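You operate a simulated robot arm through the tools that you are given. There is no shell and no other tool. Be economical: measure what you need, move in short steps, check, and stop when the job is done.

Carry out the task below with a simulated two-armed robot. There is one attempt and no reset: what you move stays moved.

JOB
Bring the wide basket up to the white table, clear it out and carry it back empty.
Fine: both hands carry it; the grey pad goes in the orange bin, the wooden brush on the table.

Only the result counts: the job must be done as asked and must still hold three seconds after the hand-in. Knocking over, shifting, dropping, spilling or breaking anything else fails it.

ROBOT AND FRAMES
Two 6-joint arms with two-finger parallel grippers on one trunk, on a base that drives. Base frame: it is fixed to the floor where the robot stands at the start and does not move with it; the origin is under the middle of the robot, x ahead of it, y to its left, z up. Units: m, degrees, N and s.
The left shoulder is at the start at [0.06, 0.187, 0.997], the right one opposite. With the tool pointing down near the work surface each hand reaches from about 0.1 to 0.58 m from the robot's upright axis, wherever it stands, measured 20 degrees to its own side. Places, roughly: white table [0.2, 0.6, 0.7]; wooden stool [0.5, 0, 0.6]; wide basket [0.5, 0, 0.6]. Payload 1.57 kg a hand.
The TCP of each hand is the grasp point between the finger pads, 0.03 m short of the fingertips. In the tool frame z runs along the fingers and y along their closing line. Largest opening 0.11 m; finger width 0.024, thickness 0.012; the body of the gripper, 0.048 by 0.112 m, starts 0.078 m behind the TCP.
Orientation is that of the tool frame in the base frame, as a unit quaternion [x, y, z, w]. With the fingers straight down and closing along the base's y, the tool's x points along the base's -x, its y along +y and its z along -z.

CONTROLS
- The arms move only by the tool play_rows. It takes "left_steps", "right_steps" or both (then of equal length, played together; a hand with none holds still); each is a list of rows, each an object of numbers (a shift or turn left out is 0, a gripper value left out holds the last): "tx", "ty", "tz": the shift along the base's x, y, z in m; "rx", "ry", "rz": the turn, a rotation vector about the base's x, y, z in degrees; "fingers": the finger opening in m, from 0 to 0.11. In form: [{"tx": .., "ty": .., "tz": .., "rx": .., "ry": .., "rz": .., "fingers": ..}, ...]. A call has 1 to 10 rows; each row is the pose to reach, as a shift and turn from the pose commanded when the call began. A row lasts 0.2 s, in which the tool goes at most 0.05 m and 8.6 degrees; a call with a longer step from one row to the next is refused whole, and so is a gripper value outside its range. Where a pose cannot be reached the arm comes as near as it can. A force on the tool above 40 N (or 10 N above the force at the start of the call, whichever is more), or a blocked arm, ends the call early, and 0.2 s more pass. Each finger travels about 0.153 m/s and halts on what it meets, pressing with about 38 N; the grip force reading is that of the motor and also rises with nothing between the fingers. The clock runs only during rows and for 0.2 s after the last one: add rows that repeat a pose to give the fingers time. It gives the time, the measured TCP pose, the force on the tool (base axes), the opening and the grip force at its end, in the units of the frame above (readings bear some noise), and new pictures: "views" is both (left out), scene, wrist or none (wrist: the cameras of the hands that moved).
- Cameras (640 x 400 px; columns grow to the right, rows downward): "scene" is now at [-0.0234, 0.035, 1.5221]; the picture's right is [0.64, -0.77, 0.00], its down [-0.69, -0.58, -0.45] and it looks along [0.34, 0.29, -0.90] (base axes); focal length 252 px, centre (320, 200). "left" rides on the left gripper at [0.07, -0.016, -0.141] in its tool frame; the picture's right is [0.23, 0.97, 0.00], its down [-0.86, 0.20, -0.48] and it looks along [-0.47, 0.11, 0.88] (tool axes); focal length 222 px, centre (320, 200). "right" rides on the right gripper at [0.07, 0.016, -0.141] in its tool frame; the picture's right is [-0.23, 0.97, 0.00], its down [-0.86, -0.20, -0.48] and it looks along [-0.47, -0.11, 0.88] (tool axes); focal length 222 px, centre (320, 200). There is no depth. A picture from a camera that has moved, and an enlarged one, comes with that camera's place and axes in the base frame and with its lens. The place of the scene camera against the robot may be out by one fixed shift of up to 0.018 m in any direction.
- raise_lower(by): slides the trunk up (or, below 0, down) by that many m; the arms and the scene camera ride with it, the base frame stays. It gives what a move gives, with no picture.
- steer(legs): drives the robot by 1 to 6 legs, each [ahead, left, turn to the left] in m, m and degrees, along the robot's own axes; the way and the turn of a leg run together, so that a leg with both is an arc; at most 1.5 m and 180 degrees a leg. The arms and the cameras ride along, it lands a little off, and it stops where it bumps. It gives what a move gives, and a new picture of the scene camera.
- aim_head(pan, tilt): turns the head with the scene camera to pan (to the left, within 86 degrees either way) and tilt (down, from -29 to 69), counted from straight ahead of the robot. It gives what a move gives, and a new picture of the scene camera.
- inspect(camera, box): a new picture of the part [left, top, right, bottom] of that camera's present view, enlarged. It takes no simulated time.
- job_done(): hands the job in; it is judged then, once.

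Work in short steps. Places have to be worked out from the pictures, the camera data and where the tool is seen: move nearer, look again, correct. Check each grasp and each placing, and mend what went wrong. You have 120 turns and 170 pictures in all, those below and enlarged ones among them. Open the grippers and draw the arms clear of the work before you hand the job in, unless the task says otherwise; then end with one line.

The tools are called after "Call:" as name(argument=value, ...) on one line, values as JSON. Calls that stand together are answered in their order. play_rows: Moves the arms, as the interface text tells. Its arguments: {"type":"object","properties":{"left_steps":{"type":"array"},"right_steps":{"type":"array"},"views":{"type":"string","enum":["both","scene","wrist","none"]}},"required":[]} The other tools are called the same way: raise_lower (by) slides the trunk up or down; steer (legs) drives the base; aim_head (pan, tilt) turns the head that bears the scene camera; inspect (camera, box) takes an enlarged picture of a part of a camera's view; job_done () hands the job in.

At the start:

```text
time: 0.0
left_position: [0.3409, 0.4092, 1.077]
left_orientation: [0.001, 1.0, 0.0, 0.001]
left_force: [0.1, 0.2, -0.6]
left_grip_width: 0.11
left_grasp_force: 0.0
right_position: [0.2816, 0.0088, 1.1311]
right_orientation: [0.0, 1.0, 0.0, 0.001]
right_force: [0.4, 0.0, 0.7]
right_grip_width: 0.1098
right_grasp_force: 0.0
trunk travel left (down, up): [-0.625, 0.365]
robot x, y, heading: [-0.0002, 0.0058, 0.2]
head pan, tilt: [40.0, 63.5]
```

scene: 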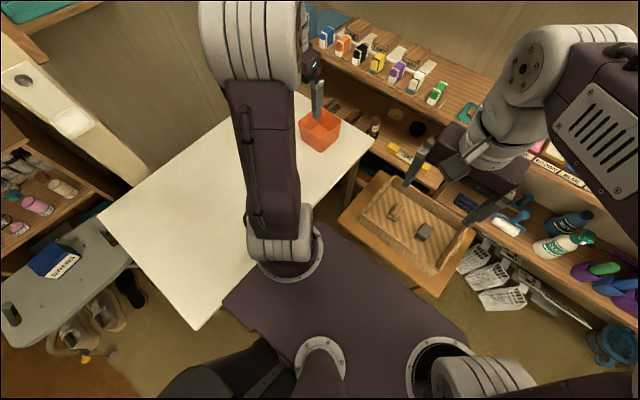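
right: 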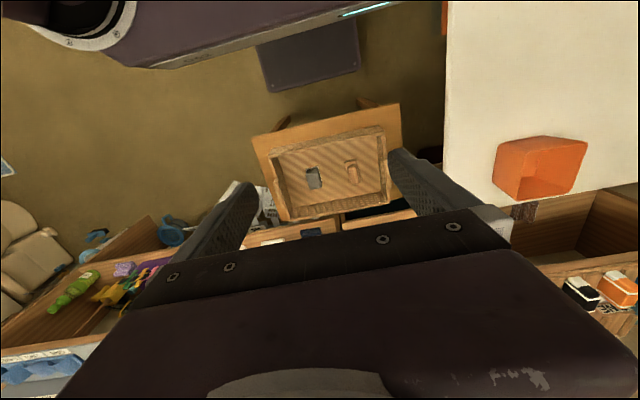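
left: 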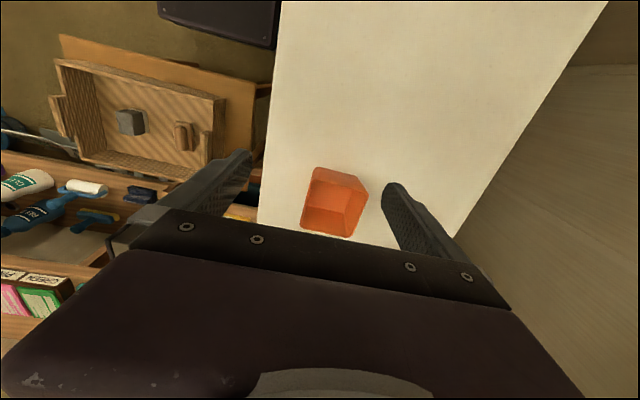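

I begin by looking closely at the basket and the table in the scene view and from both wrists.

Call:
inspect(camera="scene", box=[280, 80, 520, 310])

Call:
inspect(camera="left", box=[20, 20, 400, 260])

Call:
inspect(camera="right", box=[230, 80, 430, 240])

```text
1.74 times, centred on (400, 195) of scene
camera zoom: at [-0.0234, 0.035, 1.5221], right [0.64, -0.77, 0.0], down [-0.69, -0.58, -0.45], along [0.34, 0.29, -0.9], focal length 439 px, centre (181, 209)
```

zoom: 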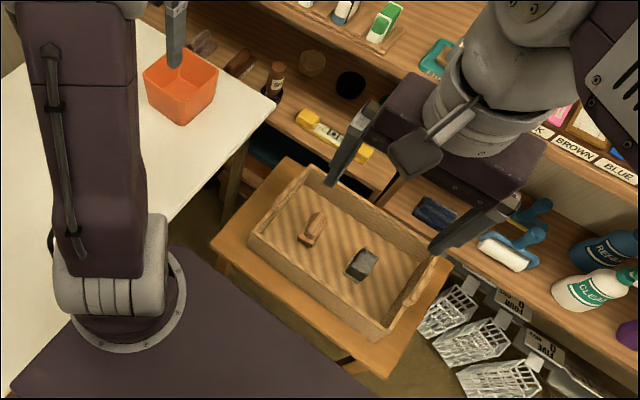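

```text
1.67 times, centred on (210, 140) of left
camera zoom: at [0.2712, 0.3918, 1.2178], right [-0.23, 0.97, 0.0], down [0.85, 0.2, 0.48], along [0.47, 0.11, -0.88], focal length 370 px, centre (503, 300)
```

zoom: 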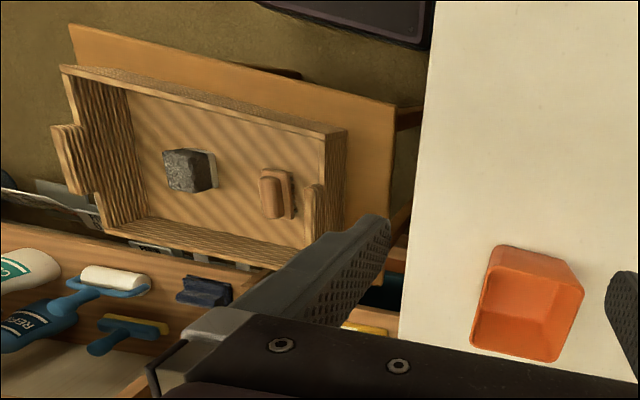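

```text
2.50 times, centred on (330, 160) of right
camera zoom: at [0.2114, 0.0249, 1.2721], right [0.23, 0.97, 0.0], down [0.86, -0.2, 0.48], along [0.47, -0.11, -0.88], focal length 555 px, centre (295, 300)
```

zoom: 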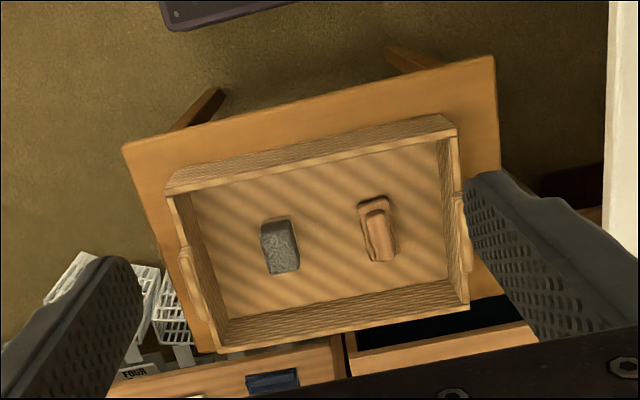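

Triangulating from both wrists puts the basket at x 0.37–0.61, y ±0.175, with its rim at z about 0.63 and an end tab near x 0.49 at each end. I move both hands above the tabs in stages and look again.

Call:
play_rows(left_steps=[{"tx": 0.017, "ty": -0.026, "tz": -0.02}, {"tx": 0.034, "ty": -0.052, "tz": -0.044}, {"tx": 0.051, "ty": -0.078, "tz": -0.066}, {"tx": 0.068, "ty": -0.104, "tz": -0.088}, {"tx": 0.085, "ty": -0.13, "tz": -0.11}, {"tx": 0.102, "ty": -0.156, "tz": -0.132}, {"tx": 0.119, "ty": -0.182, "tz": -0.154}, {"tx": 0.136, "ty": -0.208, "tz": -0.176}, {"tx": 0.154, "ty": -0.234, "tz": -0.2}, {"tx": 0.154, "ty": -0.234, "tz": -0.227}], right_steps=[{"tx": 0.023, "ty": -0.021, "tz": -0.03}, {"tx": 0.046, "ty": -0.042, "tz": -0.06}, {"tx": 0.069, "ty": -0.063, "tz": -0.09}, {"tx": 0.092, "ty": -0.084, "tz": -0.12}, {"tx": 0.115, "ty": -0.105, "tz": -0.15}, {"tx": 0.138, "ty": -0.126, "tz": -0.18}, {"tx": 0.161, "ty": -0.147, "tz": -0.21}, {"tx": 0.184, "ty": -0.168, "tz": -0.24}, {"tx": 0.208, "ty": -0.186, "tz": -0.265}, {"tx": 0.208, "ty": -0.186, "tz": -0.28}], views="wrist")

Call:
aim_head(pan=0, tilt=60)

```text
time: 2.2
left_position: [0.4952, 0.1748, 0.8489]
left_orientation: [0.0, 1.0, 0.0, 0.001]
left_force: [0.3, -0.4, 0.0]
left_grip_width: 0.11
left_grasp_force: 0.1
right_position: [0.4888, -0.1787, 0.8499]
right_orientation: [0.0, 1.0, 0.0, 0.0]
right_force: [-0.1, -0.7, -0.1]
right_grip_width: 0.1099
right_grasp_force: 0.0
trunk travel left (down, up): [-0.625, 0.365]
robot x, y, heading: [0.0019, -0.0032, 0.1]
head pan, tilt: [40.0, 63.5]
camera right: at [0.4192, -0.1629, 0.9924], right [0.23, 0.97, 0.0], down [0.86, -0.2, 0.48], along [0.47, -0.11, -0.88], focal length 222 px, centre (320, 200)
camera left: at [0.4256, 0.1581, 0.9899], right [-0.23, 0.97, 0.0], down [0.85, 0.2, 0.48], along [0.47, 0.11, -0.88], focal length 222 px, centre (320, 200)
```

right: 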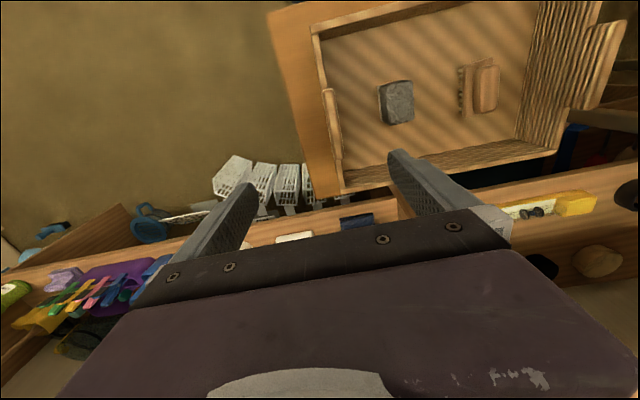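
left: 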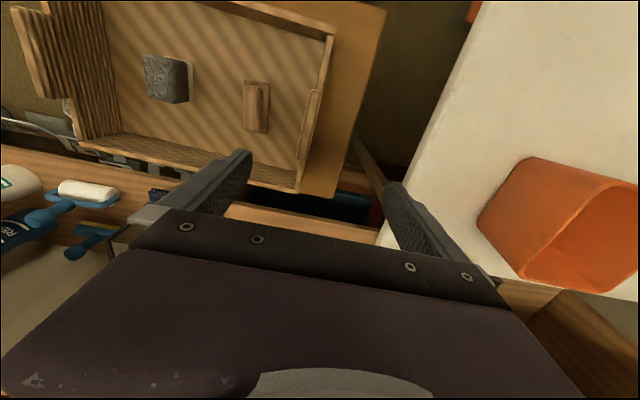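

```text
time: 3.3
left_position: [0.4948, 0.1738, 0.8488]
left_orientation: [0.0, 1.0, 0.0, 0.001]
left_force: [-0.5, 0.1, -0.2]
left_grip_width: 0.1101
left_grasp_force: 0.1
right_position: [0.4878, -0.1795, 0.851]
right_orientation: [0.0, 1.0, 0.001, -0.001]
right_force: [-0.1, 0.9, -0.9]
right_grip_width: 0.11
right_grasp_force: 0.0
trunk travel left (down, up): [-0.625, 0.365]
robot x, y, heading: [-0.004, 0.0032, -0.0]
head pan, tilt: [0.0, 60.0]
camera scene: at [-0.0045, -0.0051, 1.5261], right [0.0, -1.0, 0.0], down [-0.87, 0.0, -0.5], along [0.5, 0.0, -0.87], focal length 252 px, centre (320, 200)
```

scene: 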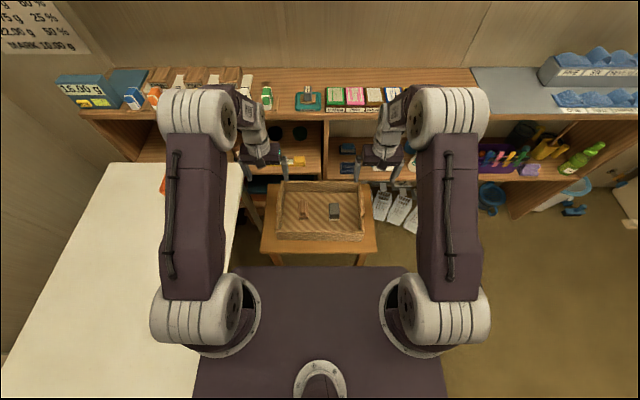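

The hands are roughly above the basket ends. I enlarge the wrist and scene views to fix the end tabs.

Call:
inspect(camera="right", box=[260, 0, 640, 220])

Call:
inspect(camera="left", box=[0, 0, 400, 240])

Call:
inspect(camera="scene", box=[230, 160, 410, 270])

```text
1.68 times, centred on (450, 110) of right
camera zoom: at [0.419, -0.1633, 0.9927], right [0.23, 0.97, 0.0], down [0.86, -0.2, 0.48], along [0.47, -0.11, -0.88], focal length 374 px, centre (101, 352)
```

zoom: 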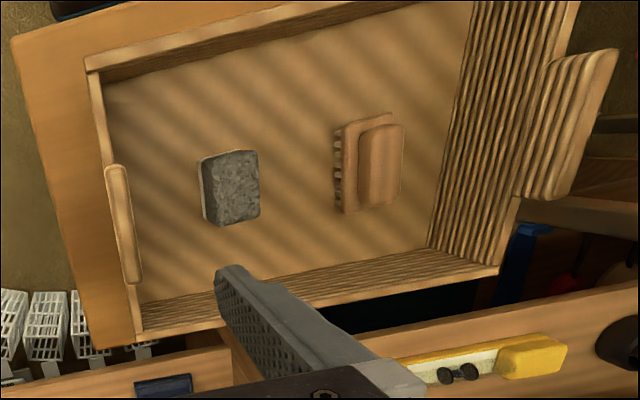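

```text
1.60 times, centred on (200, 120) of left
camera zoom: at [0.4254, 0.1578, 0.9904], right [-0.23, 0.97, 0.0], down [0.85, 0.2, 0.48], along [0.47, 0.11, -0.88], focal length 355 px, centre (512, 328)
```

zoom: 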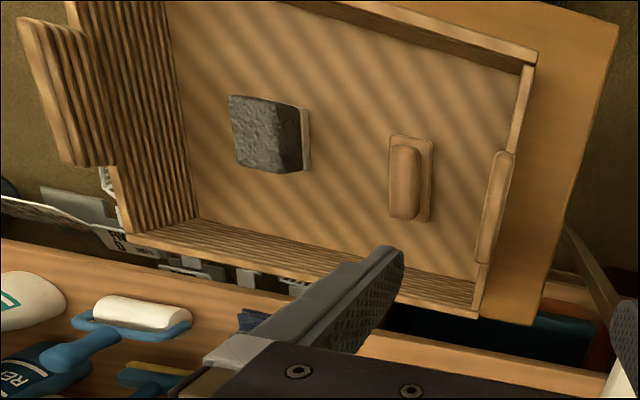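

```text
3.56 times, centred on (320, 215) of scene
camera zoom: at [-0.0045, -0.0051, 1.5261], right [0.0, -1.0, 0.0], down [-0.87, 0.0, -0.5], along [0.5, 0.0, -0.87], focal length 897 px, centre (320, 147)
```

zoom: 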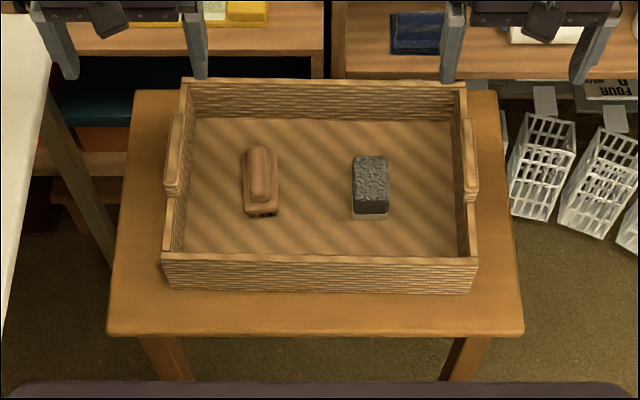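

Triangulation puts the tab tops at z 0.69, y ±0.16 and x 0.48. I descend with open fingers straddling both tabs.

Call:
play_rows(left_steps=[{"tx": -0.014, "ty": -0.014, "tz": -0.03}, {"tx": -0.014, "ty": -0.014, "tz": -0.07}, {"tx": -0.014, "ty": -0.014, "tz": -0.11}, {"tx": -0.014, "ty": -0.014, "tz": -0.14}, {"tx": -0.014, "ty": -0.014, "tz": -0.16}, {"tx": -0.014, "ty": -0.014, "tz": -0.175}], right_steps=[{"tx": -0.008, "ty": 0.016, "tz": -0.03}, {"tx": -0.008, "ty": 0.016, "tz": -0.07}, {"tx": -0.008, "ty": 0.016, "tz": -0.11}, {"tx": -0.008, "ty": 0.016, "tz": -0.14}, {"tx": -0.008, "ty": 0.016, "tz": -0.16}, {"tx": -0.008, "ty": 0.016, "tz": -0.177}], views="wrist")

Call:
inspect(camera="scene", box=[230, 140, 410, 250])

```text
time: 4.7
left_position: [0.4807, 0.1581, 0.6742]
left_orientation: [0.0, 1.0, 0.0, 0.002]
left_force: [0.8, -0.2, -0.3]
left_grip_width: 0.11
left_grasp_force: 0.1
right_position: [0.4797, -0.1628, 0.6738]
right_orientation: [-0.002, 1.0, 0.0, -0.001]
right_force: [0.3, 0.2, -0.2]
right_grip_width: 0.1101
right_grasp_force: 0.0
trunk travel left (down, up): [-0.625, 0.365]
robot x, y, heading: [-0.0006, 0.0014, 0.3]
head pan, tilt: [0.0, 60.0]
camera right: at [0.4111, -0.1457, 0.8151], right [0.23, 0.97, 0.0], down [0.86, -0.2, 0.48], along [0.47, -0.11, -0.88], focal length 222 px, centre (320, 200)
camera left: at [0.4111, 0.1415, 0.815], right [-0.23, 0.97, 0.0], down [0.85, 0.2, 0.48], along [0.47, 0.11, -0.88], focal length 222 px, centre (320, 200)
```

right: 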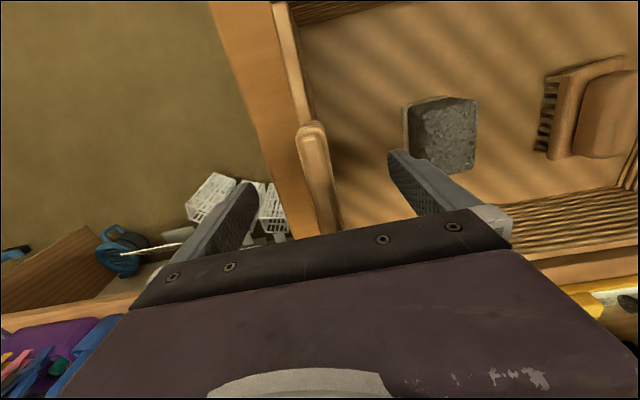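
left: 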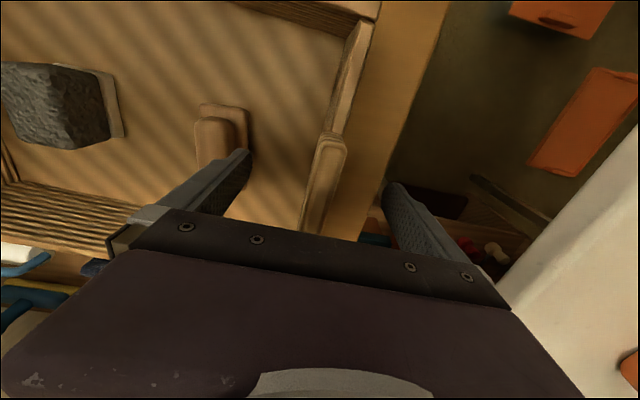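

```text
3.56 times, centred on (320, 195) of scene
camera zoom: at [-0.0039, -0.0053, 1.5261], right [0.0, -1.0, 0.0], down [-0.87, 0.0, -0.5], along [0.5, 0.0, -0.87], focal length 897 px, centre (320, 218)
```

zoom: 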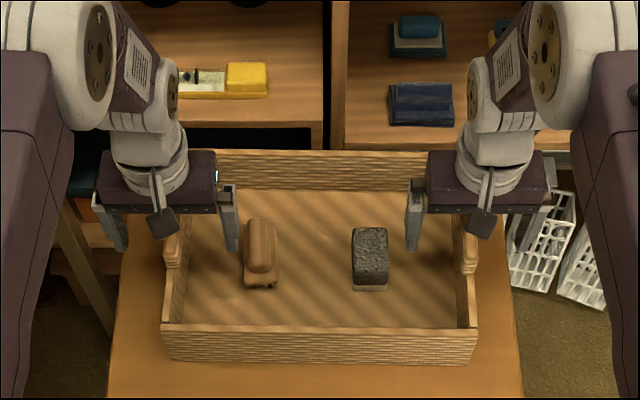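

The tabs lie between the fingers at about y 0.158 and -0.158. I nudge the right hand 4 mm inward and close both grippers.

Call:
play_rows(left_steps=[{"fingers": 0.06}, {"fingers": 0.03}, {"fingers": 0.0}, {"fingers": 0.0}, {"fingers": 0.0}], right_steps=[{"ty": 0.004, "fingers": 0.06}, {"ty": 0.004, "fingers": 0.03}, {"ty": 0.004, "fingers": 0.0}, {"ty": 0.004, "fingers": 0.0}, {"ty": 0.004, "fingers": 0.0}], views="none")

Call:
inspect(camera="scene", box=[230, 140, 410, 250])

```text
time: 5.9
left_position: [0.4805, 0.1586, 0.6743]
left_orientation: [0.001, 1.0, -0.001, 0.001]
left_force: [-4.6, -24.9, 3.6]
left_grip_width: 0.016
left_grasp_force: 31.9
right_position: [0.4809, -0.1566, 0.674]
right_orientation: [0.0, 1.0, 0.0, 0.001]
right_force: [4.5, 26.7, -0.2]
right_grip_width: 0.016
right_grasp_force: 31.9
trunk travel left (down, up): [-0.625, 0.365]
robot x, y, heading: [-0.0026, 0.001, -0.1]
head pan, tilt: [0.0, 60.0]
```

```text
3.56 times, centred on (320, 195) of scene
camera zoom: at [-0.0042, -0.0053, 1.5261], right [0.0, -1.0, 0.0], down [-0.87, 0.0, -0.5], along [0.5, 0.0, -0.87], focal length 897 px, centre (320, 218)
```

zoom: 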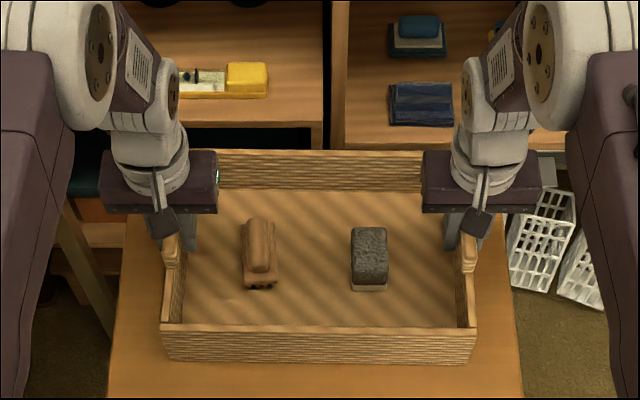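

Both hands grip the 16 mm tabs, but there is about 25 N of outward tension. I move each hand 2 mm inward and lift by 3 cm.

Call:
play_rows(left_steps=[{"ty": -0.002}, {"ty": -0.002, "tz": 0.01}, {"ty": -0.002, "tz": 0.02}, {"ty": -0.002, "tz": 0.03}, {"ty": -0.002, "tz": 0.03}], right_steps=[{"ty": 0.002}, {"ty": 0.002, "tz": 0.01}, {"ty": 0.002, "tz": 0.02}, {"ty": 0.002, "tz": 0.03}, {"ty": 0.002, "tz": 0.03}], views="scene")

```text
time: 7.1
left_position: [0.4811, 0.1579, 0.7039]
left_orientation: [0.0, 1.0, 0.001, 0.0]
left_force: [-4.7, -2.0, 0.2]
left_grip_width: 0.016
left_grasp_force: 31.6
right_position: [0.4813, -0.1561, 0.703]
right_orientation: [0.001, 1.0, 0.0, -0.001]
right_force: [4.8, 2.1, 0.2]
right_grip_width: 0.0157
right_grasp_force: 31.5
trunk travel left (down, up): [-0.625, 0.365]
robot x, y, heading: [-0.0025, -0.0026, -0.1]
head pan, tilt: [0.0, 60.0]
camera scene: at [-0.0036, -0.0054, 1.526], right [0.0, -1.0, 0.0], down [-0.87, 0.0, -0.5], along [0.5, 0.0, -0.87], focal length 252 px, centre (320, 200)
```

scene: 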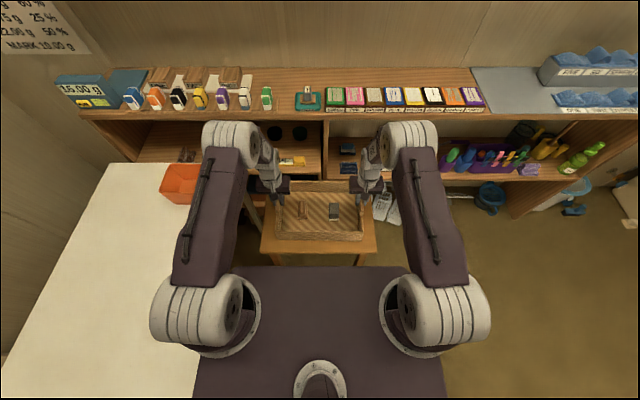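

Tension is near zero with the basket in hand. I raise the trunk 0.28 m so the basket clears the bin before turning.

Call:
raise_lower(by=0.28)

Call:
aim_head(pan=0, tilt=50)

```text
time: 9.9
left_position: [0.4812, 0.1583, 0.9845]
left_orientation: [0.0, 1.0, 0.0, 0.001]
left_force: [-4.7, 2.6, -2.5]
left_grip_width: 0.016
left_grasp_force: 31.3
right_position: [0.4819, -0.1563, 0.9837]
right_orientation: [0.001, 1.0, 0.0, -0.002]
right_force: [4.4, -3.0, -2.7]
right_grip_width: 0.016
right_grasp_force: 31.6
trunk travel left (down, up): [-0.905, 0.085]
robot x, y, heading: [-0.0005, -0.0018, -0.1]
head pan, tilt: [0.0, 60.0]
```

```text
time: 10.6
left_position: [0.4808, 0.1579, 0.9833]
left_orientation: [0.0, 1.0, -0.001, 0.001]
left_force: [-4.7, 4.0, -1.9]
left_grip_width: 0.0159
left_grasp_force: 31.9
right_position: [0.481, -0.1561, 0.9838]
right_orientation: [0.0, 1.0, 0.0, 0.0]
right_force: [5.1, -4.5, -3.0]
right_grip_width: 0.0158
right_grasp_force: 31.1
trunk travel left (down, up): [-0.905, 0.085]
robot x, y, heading: [0.0016, -0.0005, -0.1]
head pan, tilt: [0.0, 50.0]
camera scene: at [0.0069, -0.0053, 1.8186], right [0.0, -1.0, 0.0], down [-0.77, 0.0, -0.64], along [0.64, 0.0, -0.77], focal length 252 px, centre (320, 200)
```

scene: 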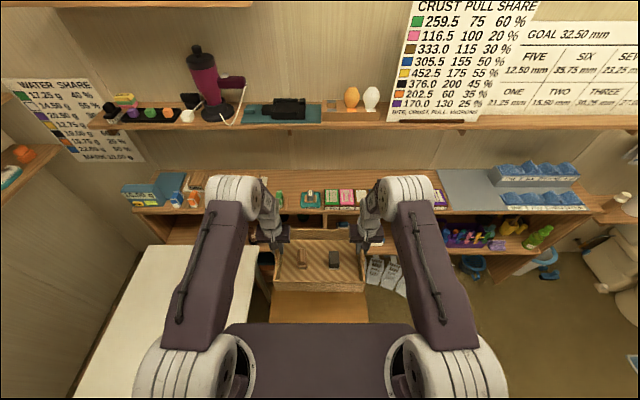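

The basket hangs level with both items inside. I back up 5 cm, then turn left 45° and look.

Call:
steer(legs=[[-0.05, 0, 0], [0, 0, 45]])

```text
time: 13.7
left_position: [0.1635, 0.4586, 0.9838]
left_orientation: [-0.397, 0.918, 0.0, 0.0]
left_force: [-8.6, 0.1, -2.1]
left_grip_width: 0.016
left_grasp_force: 32.0
right_position: [0.3941, 0.2443, 0.9838]
right_orientation: [-0.399, 0.917, 0.0, -0.001]
right_force: [7.8, -0.4, -3.6]
right_grip_width: 0.0161
right_grasp_force: 31.4
trunk travel left (down, up): [-0.905, 0.085]
robot x, y, heading: [-0.0494, -0.0028, 46.7]
head pan, tilt: [0.0, 50.0]
camera scene: at [-0.0487, 0.0076, 1.8187], right [0.73, -0.68, 0.0], down [-0.52, -0.56, -0.64], along [0.44, 0.47, -0.77], focal length 252 px, centre (320, 200)
```

scene: 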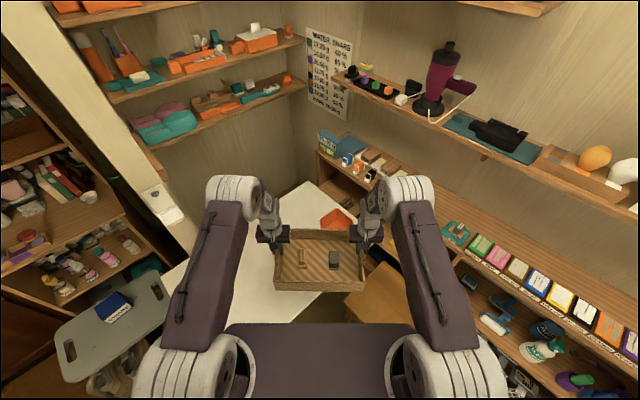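

The sweep is clear so far: wall shelves are well beyond the arms' radius. I turn the rest of the way.

Call:
steer(legs=[[0, 0, 42]])

```text
time: 16.0
left_position: [-0.2012, 0.483, 0.9841]
left_orientation: [-0.702, 0.712, 0.001, 0.0]
left_force: [-1.7, -4.8, -2.8]
left_grip_width: 0.0156
left_grasp_force: 31.6
right_position: [0.1124, 0.4791, 0.9844]
right_orientation: [-0.702, 0.712, 0.0, 0.0]
right_force: [1.4, 5.2, -2.4]
right_grip_width: 0.016
right_grasp_force: 31.3
trunk travel left (down, up): [-0.905, 0.085]
robot x, y, heading: [-0.05, 0.0008, 89.3]
head pan, tilt: [0.0, 50.0]
camera scene: at [-0.0601, 0.0127, 1.8186], right [1.0, -0.01, 0.0], down [-0.01, -0.77, -0.64], along [0.01, 0.64, -0.77], focal length 252 px, centre (320, 200)
```

scene: 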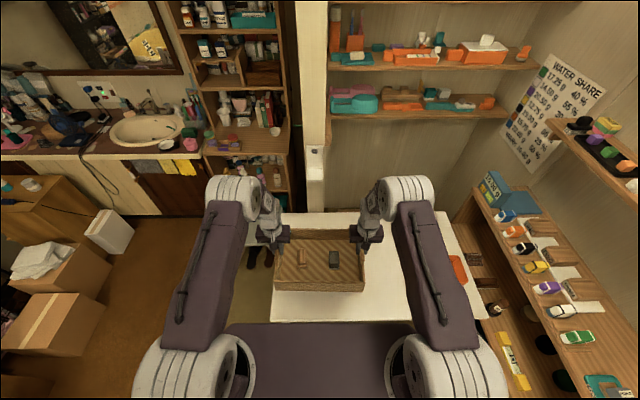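

The basket is over the table's left part. I strafe 7 cm right to centre it better and lower the trunk 0.14 m, well above the tabletop still.

Call:
steer(legs=[[0, -0.07, 0]])

Call:
raise_lower(by=-0.14)

Call:
aim_head(pan=-15, tilt=58)

```text
time: 17.1
left_position: [-0.137, 0.4812, 0.983]
left_orientation: [-0.703, 0.712, -0.003, 0.002]
left_force: [-1.3, -5.6, -1.3]
left_grip_width: 0.0157
left_grasp_force: 31.5
right_position: [0.1756, 0.48, 0.9849]
right_orientation: [-0.703, 0.711, -0.002, 0.003]
right_force: [0.0, 5.0, -2.5]
right_grip_width: 0.016
right_grasp_force: 31.4
trunk travel left (down, up): [-0.905, 0.085]
robot x, y, heading: [0.0172, -0.0037, 89.4]
head pan, tilt: [0.0, 50.0]
camera scene: at [-0.0027, 0.012, 1.8186], right [1.0, -0.01, 0.01], down [0.0, -0.77, -0.64], along [0.01, 0.64, -0.77], focal length 252 px, centre (320, 200)
```

scene: 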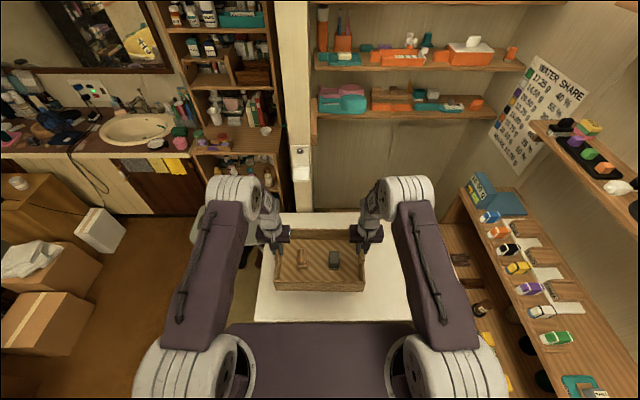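

```text
time: 18.7
left_position: [-0.1326, 0.4807, 0.8436]
left_orientation: [-0.703, 0.711, 0.0, -0.001]
left_force: [-0.4, -5.9, -0.9]
left_grip_width: 0.0161
left_grasp_force: 31.8
right_position: [0.1811, 0.4805, 0.8451]
right_orientation: [-0.703, 0.711, 0.002, 0.0]
right_force: [1.2, 4.9, -3.3]
right_grip_width: 0.0158
right_grasp_force: 31.4
trunk travel left (down, up): [-0.765, 0.225]
robot x, y, heading: [0.0208, -0.0031, 89.4]
head pan, tilt: [0.0, 50.0]
```

```text
time: 19.5
left_position: [-0.1318, 0.4815, 0.8448]
left_orientation: [-0.703, 0.711, 0.0, -0.002]
left_force: [-0.3, -5.3, -1.9]
left_grip_width: 0.0159
left_grasp_force: 31.4
right_position: [0.1817, 0.4794, 0.8439]
right_orientation: [-0.702, 0.712, 0.0, 0.0]
right_force: [1.6, 4.8, -3.2]
right_grip_width: 0.0158
right_grasp_force: 32.1
trunk travel left (down, up): [-0.765, 0.225]
robot x, y, heading: [0.02, 0.0002, 89.5]
head pan, tilt: [-15.0, 58.0]
camera scene: at [0.0263, 0.0013, 1.6685], right [0.96, -0.27, 0.0], down [-0.23, -0.82, -0.53], along [0.14, 0.51, -0.85], focal length 252 px, centre (320, 200)
```

scene: 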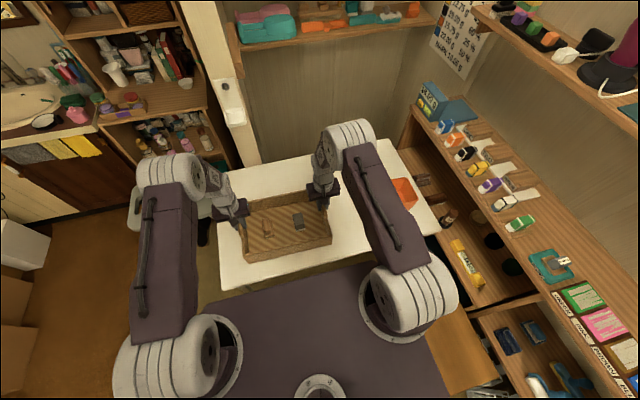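

Basket is fully over the white table and level. I lower both hands slowly, relying on the contact stop.

Call:
play_rows(left_steps=[{"tz": -0.01}, {"tz": -0.02}, {"tz": -0.025}, {"tz": -0.03}, {"tz": -0.034}, {"tz": -0.038}, {"tz": -0.042}, {"tz": -0.046}, {"tz": -0.05}, {"tz": -0.053}], right_steps=[{"tz": -0.01}, {"tz": -0.02}, {"tz": -0.025}, {"tz": -0.03}, {"tz": -0.034}, {"tz": -0.038}, {"tz": -0.042}, {"tz": -0.046}, {"tz": -0.05}, {"tz": -0.053}], views="none")

Call:
inspect(camera="scene", box=[190, 140, 440, 300])

```text
time: 20.1
left_position: [-0.1325, 0.481, 0.8355]
left_orientation: [-0.702, 0.712, 0.007, 0.007]
left_force: [-5.2, -8.0, 38.5]
left_grip_width: 0.0159
left_grasp_force: 32.0
right_position: [0.1814, 0.4761, 0.8326]
right_orientation: [-0.701, 0.713, 0.007, 0.007]
right_force: [2.3, -7.5, 27.6]
right_grip_width: 0.0162
right_grasp_force: 31.2
trunk travel left (down, up): [-0.765, 0.225]
robot x, y, heading: [0.0213, -0.0018, 89.2]
head pan, tilt: [-15.0, 58.0]
stopped in row 3 (right hand): the force on the tool passed its limit (the readings are from after the stop); the commanded pose is now the measured one
```

```text
2.50 times, centred on (315, 220) of scene
camera zoom: at [0.0259, -0.0131, 1.669], right [0.96, -0.27, 0.0], down [-0.23, -0.81, -0.54], along [0.14, 0.52, -0.84], focal length 631 px, centre (332, 150)
```

zoom: 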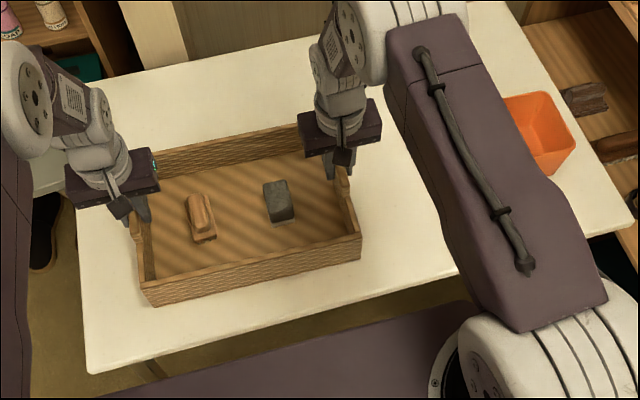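

Contact at TCP z 0.834, and the basket rests on the table. I relieve the pressure slightly and open both grippers to 6 cm.

Call:
play_rows(left_steps=[{"tz": 0.0, "fingers": 0.016}, {"fingers": 0.03}, {"fingers": 0.06}, {"fingers": 0.06}], right_steps=[{"tz": 0.0, "fingers": 0.016}, {"fingers": 0.03}, {"fingers": 0.06}, {"fingers": 0.06}], views="none")

Call:
inspect(camera="scene", box=[190, 140, 440, 300])

```text
time: 21.1
left_position: [-0.1323, 0.4852, 0.8293]
left_orientation: [-0.703, 0.711, 0.003, 0.003]
left_force: [0.3, -0.1, -0.3]
left_grip_width: 0.0602
left_grasp_force: 0.0
right_position: [0.1819, 0.4821, 0.8273]
right_orientation: [-0.703, 0.711, 0.002, 0.003]
right_force: [-1.3, -0.1, -0.5]
right_grip_width: 0.0598
right_grasp_force: 0.0
trunk travel left (down, up): [-0.765, 0.225]
robot x, y, heading: [0.0167, -0.0008, 89.3]
head pan, tilt: [-15.0, 58.0]
```

```text
2.50 times, centred on (315, 220) of scene
camera zoom: at [0.0264, 0.0006, 1.6684], right [0.96, -0.27, 0.0], down [-0.23, -0.82, -0.53], along [0.14, 0.51, -0.85], focal length 631 px, centre (332, 150)
```

zoom: 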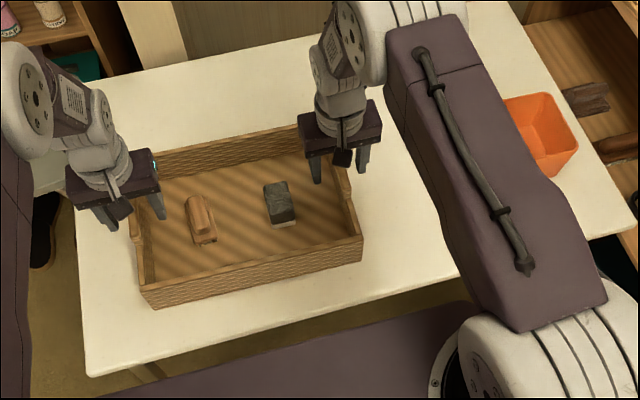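

Released; the basket sits flat. I raise both hands 13 cm and look with the wrist cameras.

Call:
play_rows(left_steps=[{"tz": 0.03}, {"tz": 0.06}, {"tz": 0.1}, {"tz": 0.13, "fingers": 0.08}], right_steps=[{"tz": 0.03}, {"tz": 0.06}, {"tz": 0.1}, {"tz": 0.13, "fingers": 0.08}], views="wrist")

```text
time: 22.1
left_position: [-0.1304, 0.4829, 0.9608]
left_orientation: [-0.703, 0.712, 0.005, 0.004]
left_force: [0.4, -0.3, 0.3]
left_grip_width: 0.08
left_grasp_force: 0.1
right_position: [0.1823, 0.4822, 0.9573]
right_orientation: [-0.703, 0.711, 0.004, 0.003]
right_force: [0.0, -0.7, 0.6]
right_grip_width: 0.0801
right_grasp_force: 0.0
trunk travel left (down, up): [-0.765, 0.225]
robot x, y, heading: [0.0231, 0.001, 89.2]
head pan, tilt: [-15.0, 58.0]
camera right: at [0.1645, 0.4112, 1.0981], right [-0.97, 0.24, 0.0], down [0.21, 0.85, 0.49], along [0.11, 0.47, -0.87], focal length 222 px, centre (320, 200)
camera left: at [-0.1152, 0.4117, 1.1016], right [-0.98, -0.21, 0.0], down [-0.19, 0.85, 0.49], along [-0.1, 0.48, -0.87], focal length 222 px, centre (320, 200)
```

right: 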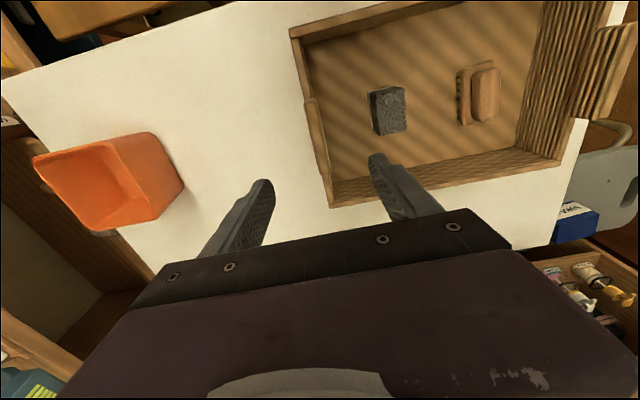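
left: 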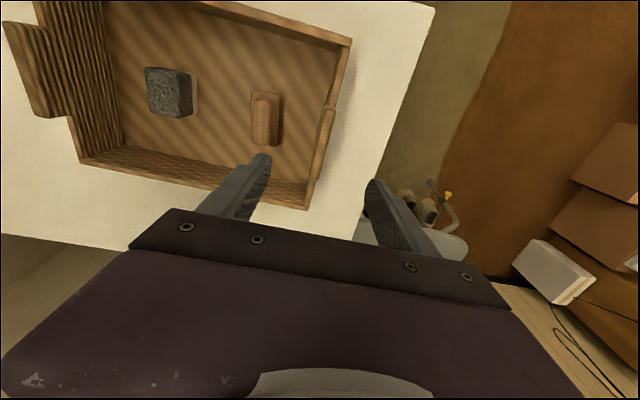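

Pad top is near (0.082, 0.474, 0.775) and the brush near (-0.049, 0.484, 0.77). I bring the right hand over the pad and down to z 0.82.

Call:
play_rows(right_steps=[{"tx": -0.045, "ty": -0.004}, {"tx": -0.09, "ty": -0.008}, {"tx": -0.1, "ty": -0.008, "tz": -0.04}, {"tx": -0.1, "ty": -0.008, "tz": -0.08}, {"tx": -0.1, "ty": -0.008, "tz": -0.11}, {"tx": -0.1, "ty": -0.008, "tz": -0.137}], views="wrist")

Call:
inspect(camera="left", box=[60, 20, 380, 220])

```text
time: 23.5
left_position: [-0.1309, 0.4843, 0.9596]
left_orientation: [-0.703, 0.711, 0.003, 0.003]
left_force: [0.6, 0.2, 0.3]
left_grip_width: 0.0799
left_grasp_force: 0.0
right_position: [0.0846, 0.4744, 0.8193]
right_orientation: [-0.702, 0.712, 0.003, 0.002]
right_force: [-0.1, 0.7, -0.7]
right_grip_width: 0.0799
right_grasp_force: 0.0
trunk travel left (down, up): [-0.765, 0.225]
robot x, y, heading: [0.0213, -0.0008, 89.5]
head pan, tilt: [-15.0, 58.0]
camera right: at [0.0673, 0.4035, 0.9605], right [-0.97, 0.24, 0.0], down [0.21, 0.85, 0.49], along [0.11, 0.47, -0.87], focal length 222 px, centre (320, 200)
```

right: 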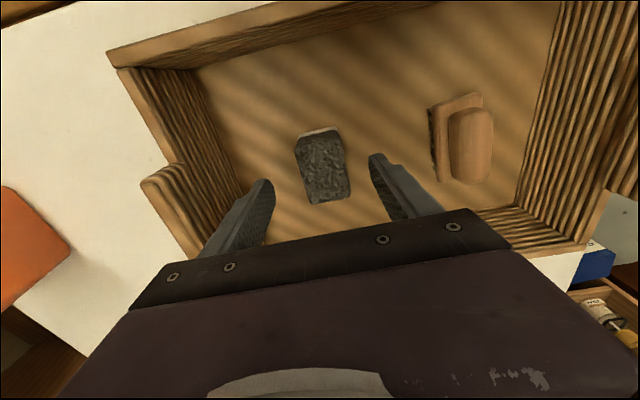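

```text
2.00 times, centred on (220, 120) of left
camera zoom: at [-0.1149, 0.4135, 1.1008], right [-0.98, -0.21, 0.0], down [-0.19, 0.85, 0.49], along [-0.1, 0.48, -0.87], focal length 444 px, centre (520, 360)
```

zoom: 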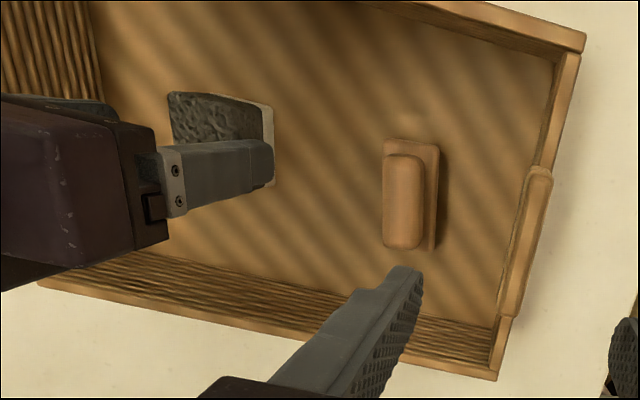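

The pad lies between the fingers. I shift 4 mm, descend to about z 0.787 with contact watch, and close.

Call:
play_rows(right_steps=[{"tx": -0.004, "tz": -0.012}, {"tx": -0.004, "tz": -0.024}, {"tx": -0.004, "tz": -0.032}, {"tx": -0.004, "tz": -0.032, "fingers": 0.05}, {"tx": -0.004, "tz": -0.032, "fingers": 0.02}, {"tx": -0.004, "tz": -0.032, "fingers": 0.0}, {"tx": -0.004, "tz": -0.032, "fingers": 0.0}], views="wrist")

```text
time: 25.1
left_position: [-0.1305, 0.4836, 0.9596]
left_orientation: [-0.703, 0.711, 0.004, 0.003]
left_force: [0.7, -0.3, 0.7]
left_grip_width: 0.08
left_grasp_force: 0.0
right_position: [0.0778, 0.474, 0.7879]
right_orientation: [-0.703, 0.711, 0.004, 0.003]
right_force: [0.0, 0.1, 0.5]
right_grip_width: 0.0387
right_grasp_force: 38.1
trunk travel left (down, up): [-0.765, 0.225]
robot x, y, heading: [0.0216, -0.0015, 89.4]
head pan, tilt: [-15.0, 58.0]
camera right: at [0.0615, 0.4041, 0.9292], right [-0.97, 0.24, 0.0], down [0.21, 0.85, 0.49], along [0.11, 0.47, -0.87], focal length 222 px, centre (320, 200)
```

right: 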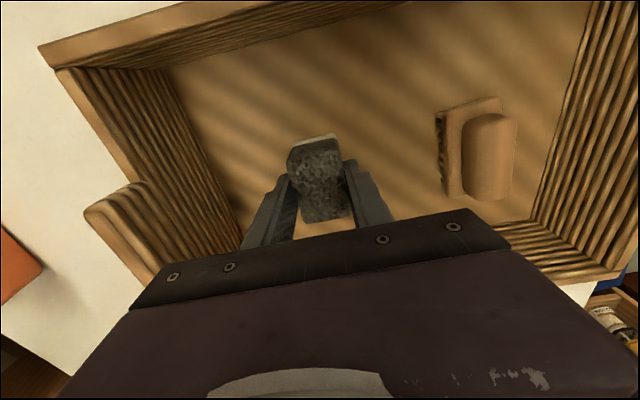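

Pad gripped (39 mm). I lift it and move it clear to the right, while the left hand goes above the brush afterwards.

Call:
play_rows(right_steps=[{"tz": 0.03}, {"tz": 0.07}, {"tz": 0.11}, {"tz": 0.15}, {"tx": 0.03, "tz": 0.18}, {"tx": 0.07, "tz": 0.19}, {"tx": 0.11, "tz": 0.19}, {"tx": 0.14, "tz": 0.19}, {"tx": 0.14, "tz": 0.19}], left_steps=[{}, {}, {}, {}, {}, {"tx": 0.04}, {"tx": 0.08}, {"tx": 0.08, "tz": -0.03}, {"tx": 0.08, "tz": -0.06}], views="both")

```text
time: 27.1
left_position: [-0.0517, 0.4854, 0.9]
left_orientation: [-0.702, 0.712, 0.003, 0.003]
left_force: [0.4, -0.3, -0.2]
left_grip_width: 0.08
left_grasp_force: 0.1
right_position: [0.2164, 0.4736, 0.9781]
right_orientation: [-0.703, 0.711, 0.003, 0.003]
right_force: [0.0, 0.5, 0.1]
right_grip_width: 0.0386
right_grasp_force: 38.3
trunk travel left (down, up): [-0.765, 0.225]
robot x, y, heading: [0.0211, 0.0001, 89.4]
head pan, tilt: [-15.0, 58.0]
camera scene: at [0.026, 0.0014, 1.6685], right [0.96, -0.27, 0.0], down [-0.23, -0.82, -0.53], along [0.14, 0.51, -0.85], focal length 252 px, centre (320, 200)
camera right: at [0.1998, 0.4031, 1.1192], right [-0.97, 0.24, 0.0], down [0.21, 0.85, 0.49], along [0.11, 0.47, -0.87], focal length 222 px, centre (320, 200)
camera left: at [-0.0361, 0.4133, 1.0399], right [-0.98, -0.22, 0.0], down [-0.19, 0.85, 0.49], along [-0.1, 0.48, -0.87], focal length 222 px, centre (320, 200)
```

scene: 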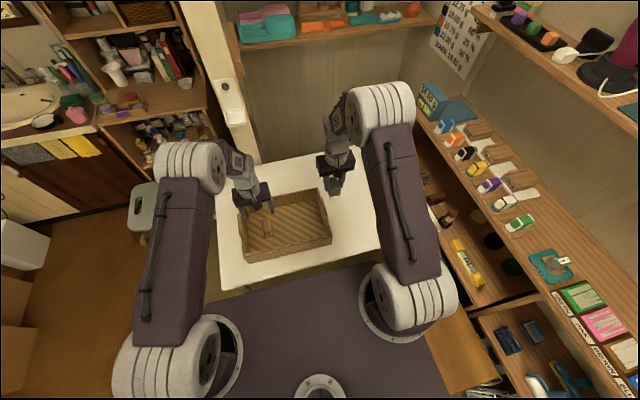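
right: 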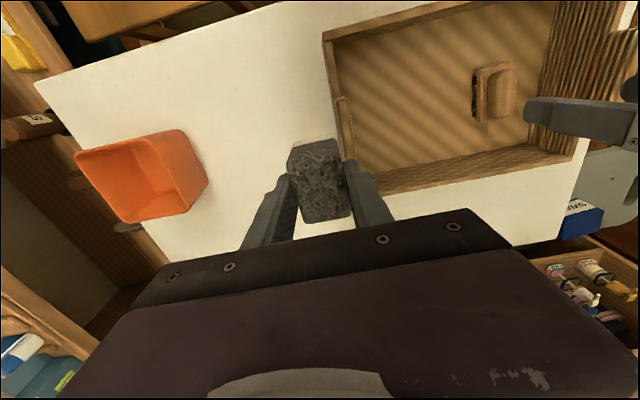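
left: 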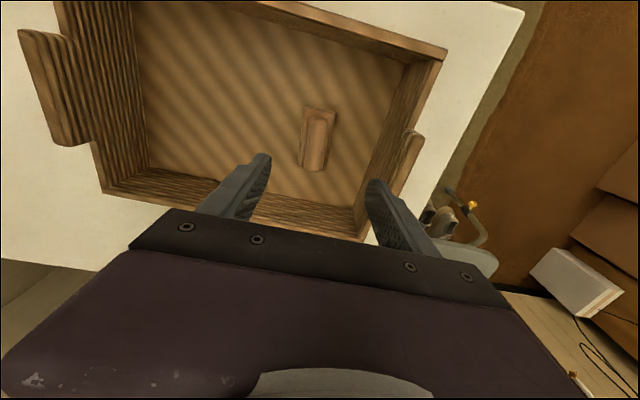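

The brush is at (-0.046, 0.482). I descend the left hand onto it and close.

Call:
play_rows(left_steps=[{"tx": 0.005, "ty": -0.002, "tz": -0.04}, {"tx": 0.005, "ty": -0.002, "tz": -0.075}, {"tx": 0.005, "ty": -0.002, "tz": -0.1}, {"tx": 0.005, "ty": -0.002, "tz": -0.114}, {"tx": 0.005, "ty": -0.002, "tz": -0.114, "fingers": 0.05}, {"tx": 0.005, "ty": -0.002, "tz": -0.114, "fingers": 0.02}, {"tx": 0.005, "ty": -0.002, "tz": -0.114, "fingers": 0.0}, {"tx": 0.005, "ty": -0.002, "tz": -0.114, "fingers": 0.0}], views="wrist")

```text
time: 28.9
left_position: [-0.046, 0.4818, 0.7867]
left_orientation: [-0.703, 0.711, 0.003, 0.003]
left_force: [0.4, -1.1, 1.4]
left_grip_width: 0.0247
left_grasp_force: 36.2
right_position: [0.2168, 0.4739, 0.9792]
right_orientation: [-0.703, 0.711, 0.003, 0.003]
right_force: [0.4, 0.2, 0.1]
right_grip_width: 0.0386
right_grasp_force: 38.1
trunk travel left (down, up): [-0.765, 0.225]
robot x, y, heading: [0.0195, -0.0006, 89.3]
head pan, tilt: [-15.0, 58.0]
camera left: at [-0.0309, 0.4102, 0.927], right [-0.98, -0.21, 0.0], down [-0.19, 0.85, 0.49], along [-0.1, 0.48, -0.87], focal length 222 px, centre (320, 200)
```

left: 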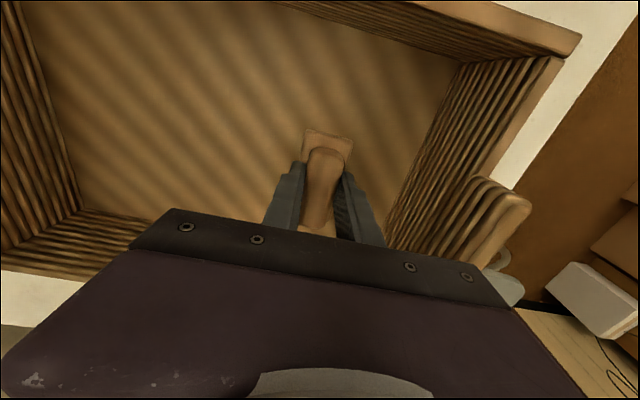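

Brush gripped by its handle. I lift it out and take an enlarged look at the bin from the right wrist.

Call:
play_rows(left_steps=[{"tz": 0.03}, {"tz": 0.07}, {"tz": 0.11}, {"tz": 0.15}, {"tz": 0.18}, {"tz": 0.19}], views="wrist")

Call:
inspect(camera="right", box=[40, 80, 360, 280])

Call:
aim_head(pan=-45, tilt=58)

```text
time: 30.3
left_position: [-0.0469, 0.4821, 0.9758]
left_orientation: [-0.703, 0.711, 0.002, 0.003]
left_force: [-0.4, -0.1, -0.6]
left_grip_width: 0.025
left_grasp_force: 36.6
right_position: [0.216, 0.4749, 0.9774]
right_orientation: [-0.703, 0.711, 0.003, 0.003]
right_force: [0.4, -0.4, -1.3]
right_grip_width: 0.0387
right_grasp_force: 37.4
trunk travel left (down, up): [-0.765, 0.225]
robot x, y, heading: [0.0237, -0.001, 89.2]
head pan, tilt: [-15.0, 58.0]
camera left: at [-0.0309, 0.4111, 1.1165], right [-0.98, -0.21, 0.0], down [-0.19, 0.85, 0.49], along [-0.1, 0.48, -0.87], focal length 222 px, centre (320, 200)
```

left: 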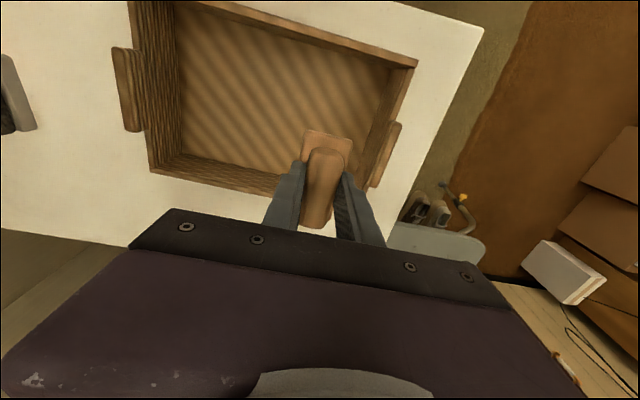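

```text
2.00 times, centred on (200, 180) of right
camera zoom: at [0.1997, 0.4028, 1.1192], right [-0.97, 0.24, 0.0], down [0.21, 0.85, 0.49], along [0.11, 0.47, -0.87], focal length 444 px, centre (560, 240)
```

zoom: 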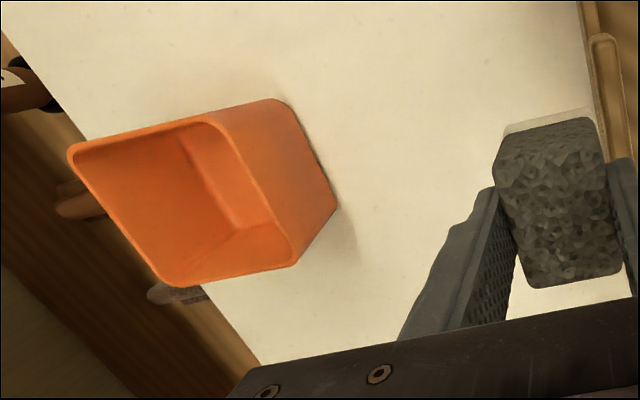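

```text
time: 31.3
left_position: [-0.0475, 0.484, 0.9758]
left_orientation: [-0.703, 0.711, 0.003, 0.004]
left_force: [-0.5, 0.3, -0.4]
left_grip_width: 0.0248
left_grasp_force: 36.5
right_position: [0.2162, 0.4733, 0.9764]
right_orientation: [-0.703, 0.711, 0.003, 0.003]
right_force: [0.4, 0.2, -0.5]
right_grip_width: 0.0388
right_grasp_force: 38.1
trunk travel left (down, up): [-0.765, 0.225]
robot x, y, heading: [0.0238, -0.0024, 89.7]
head pan, tilt: [-45.0, 58.0]
camera scene: at [0.057, -0.0177, 1.6685], right [0.7, -0.72, 0.0], down [-0.61, -0.59, -0.53], along [0.38, 0.37, -0.85], focal length 252 px, centre (320, 200)
```

scene: 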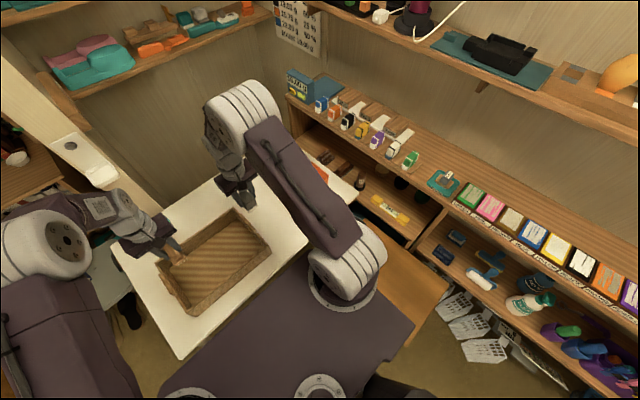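

The bin opening centres near (0.478, 0.470) with its rim at about z 0.84, and the right hand can reach it from here. I move the pad over the bin at the present height.

Call:
play_rows(right_steps=[{"tx": 0.04}, {"tx": 0.08}, {"tx": 0.12}, {"tx": 0.16}, {"tx": 0.2}, {"tx": 0.23}, {"tx": 0.25}, {"tx": 0.262, "ty": -0.003}, {"tx": 0.262, "ty": -0.003}], views="both")

```text
time: 33.3
left_position: [-0.0471, 0.4839, 0.9751]
left_orientation: [-0.703, 0.711, 0.004, 0.004]
left_force: [-0.3, 0.6, -0.6]
left_grip_width: 0.025
left_grasp_force: 36.3
right_position: [0.4797, 0.4713, 0.9782]
right_orientation: [-0.702, 0.712, 0.003, 0.004]
right_force: [0.5, 0.1, 0.3]
right_grip_width: 0.0387
right_grasp_force: 38.0
trunk travel left (down, up): [-0.765, 0.225]
robot x, y, heading: [0.0198, -0.002, 89.5]
head pan, tilt: [-45.0, 58.0]
camera scene: at [0.0569, -0.0177, 1.6685], right [0.7, -0.72, 0.0], down [-0.61, -0.59, -0.53], along [0.38, 0.37, -0.85], focal length 252 px, centre (320, 200)
camera right: at [0.4627, 0.4012, 1.1194], right [-0.97, 0.24, 0.0], down [0.21, 0.85, 0.49], along [0.11, 0.47, -0.87], focal length 222 px, centre (320, 200)
```

scene: 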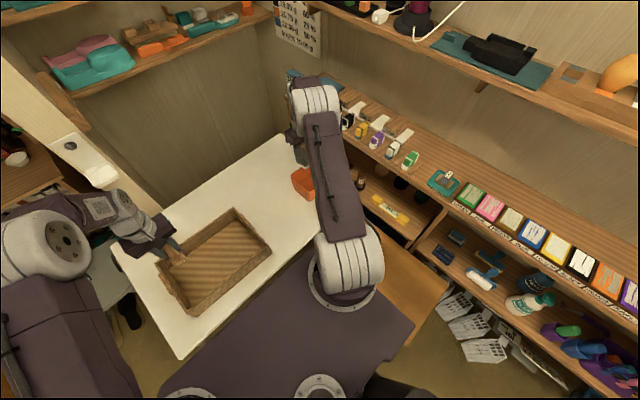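
right: 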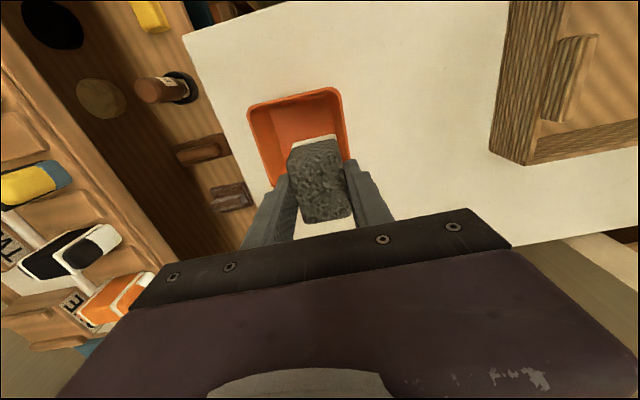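

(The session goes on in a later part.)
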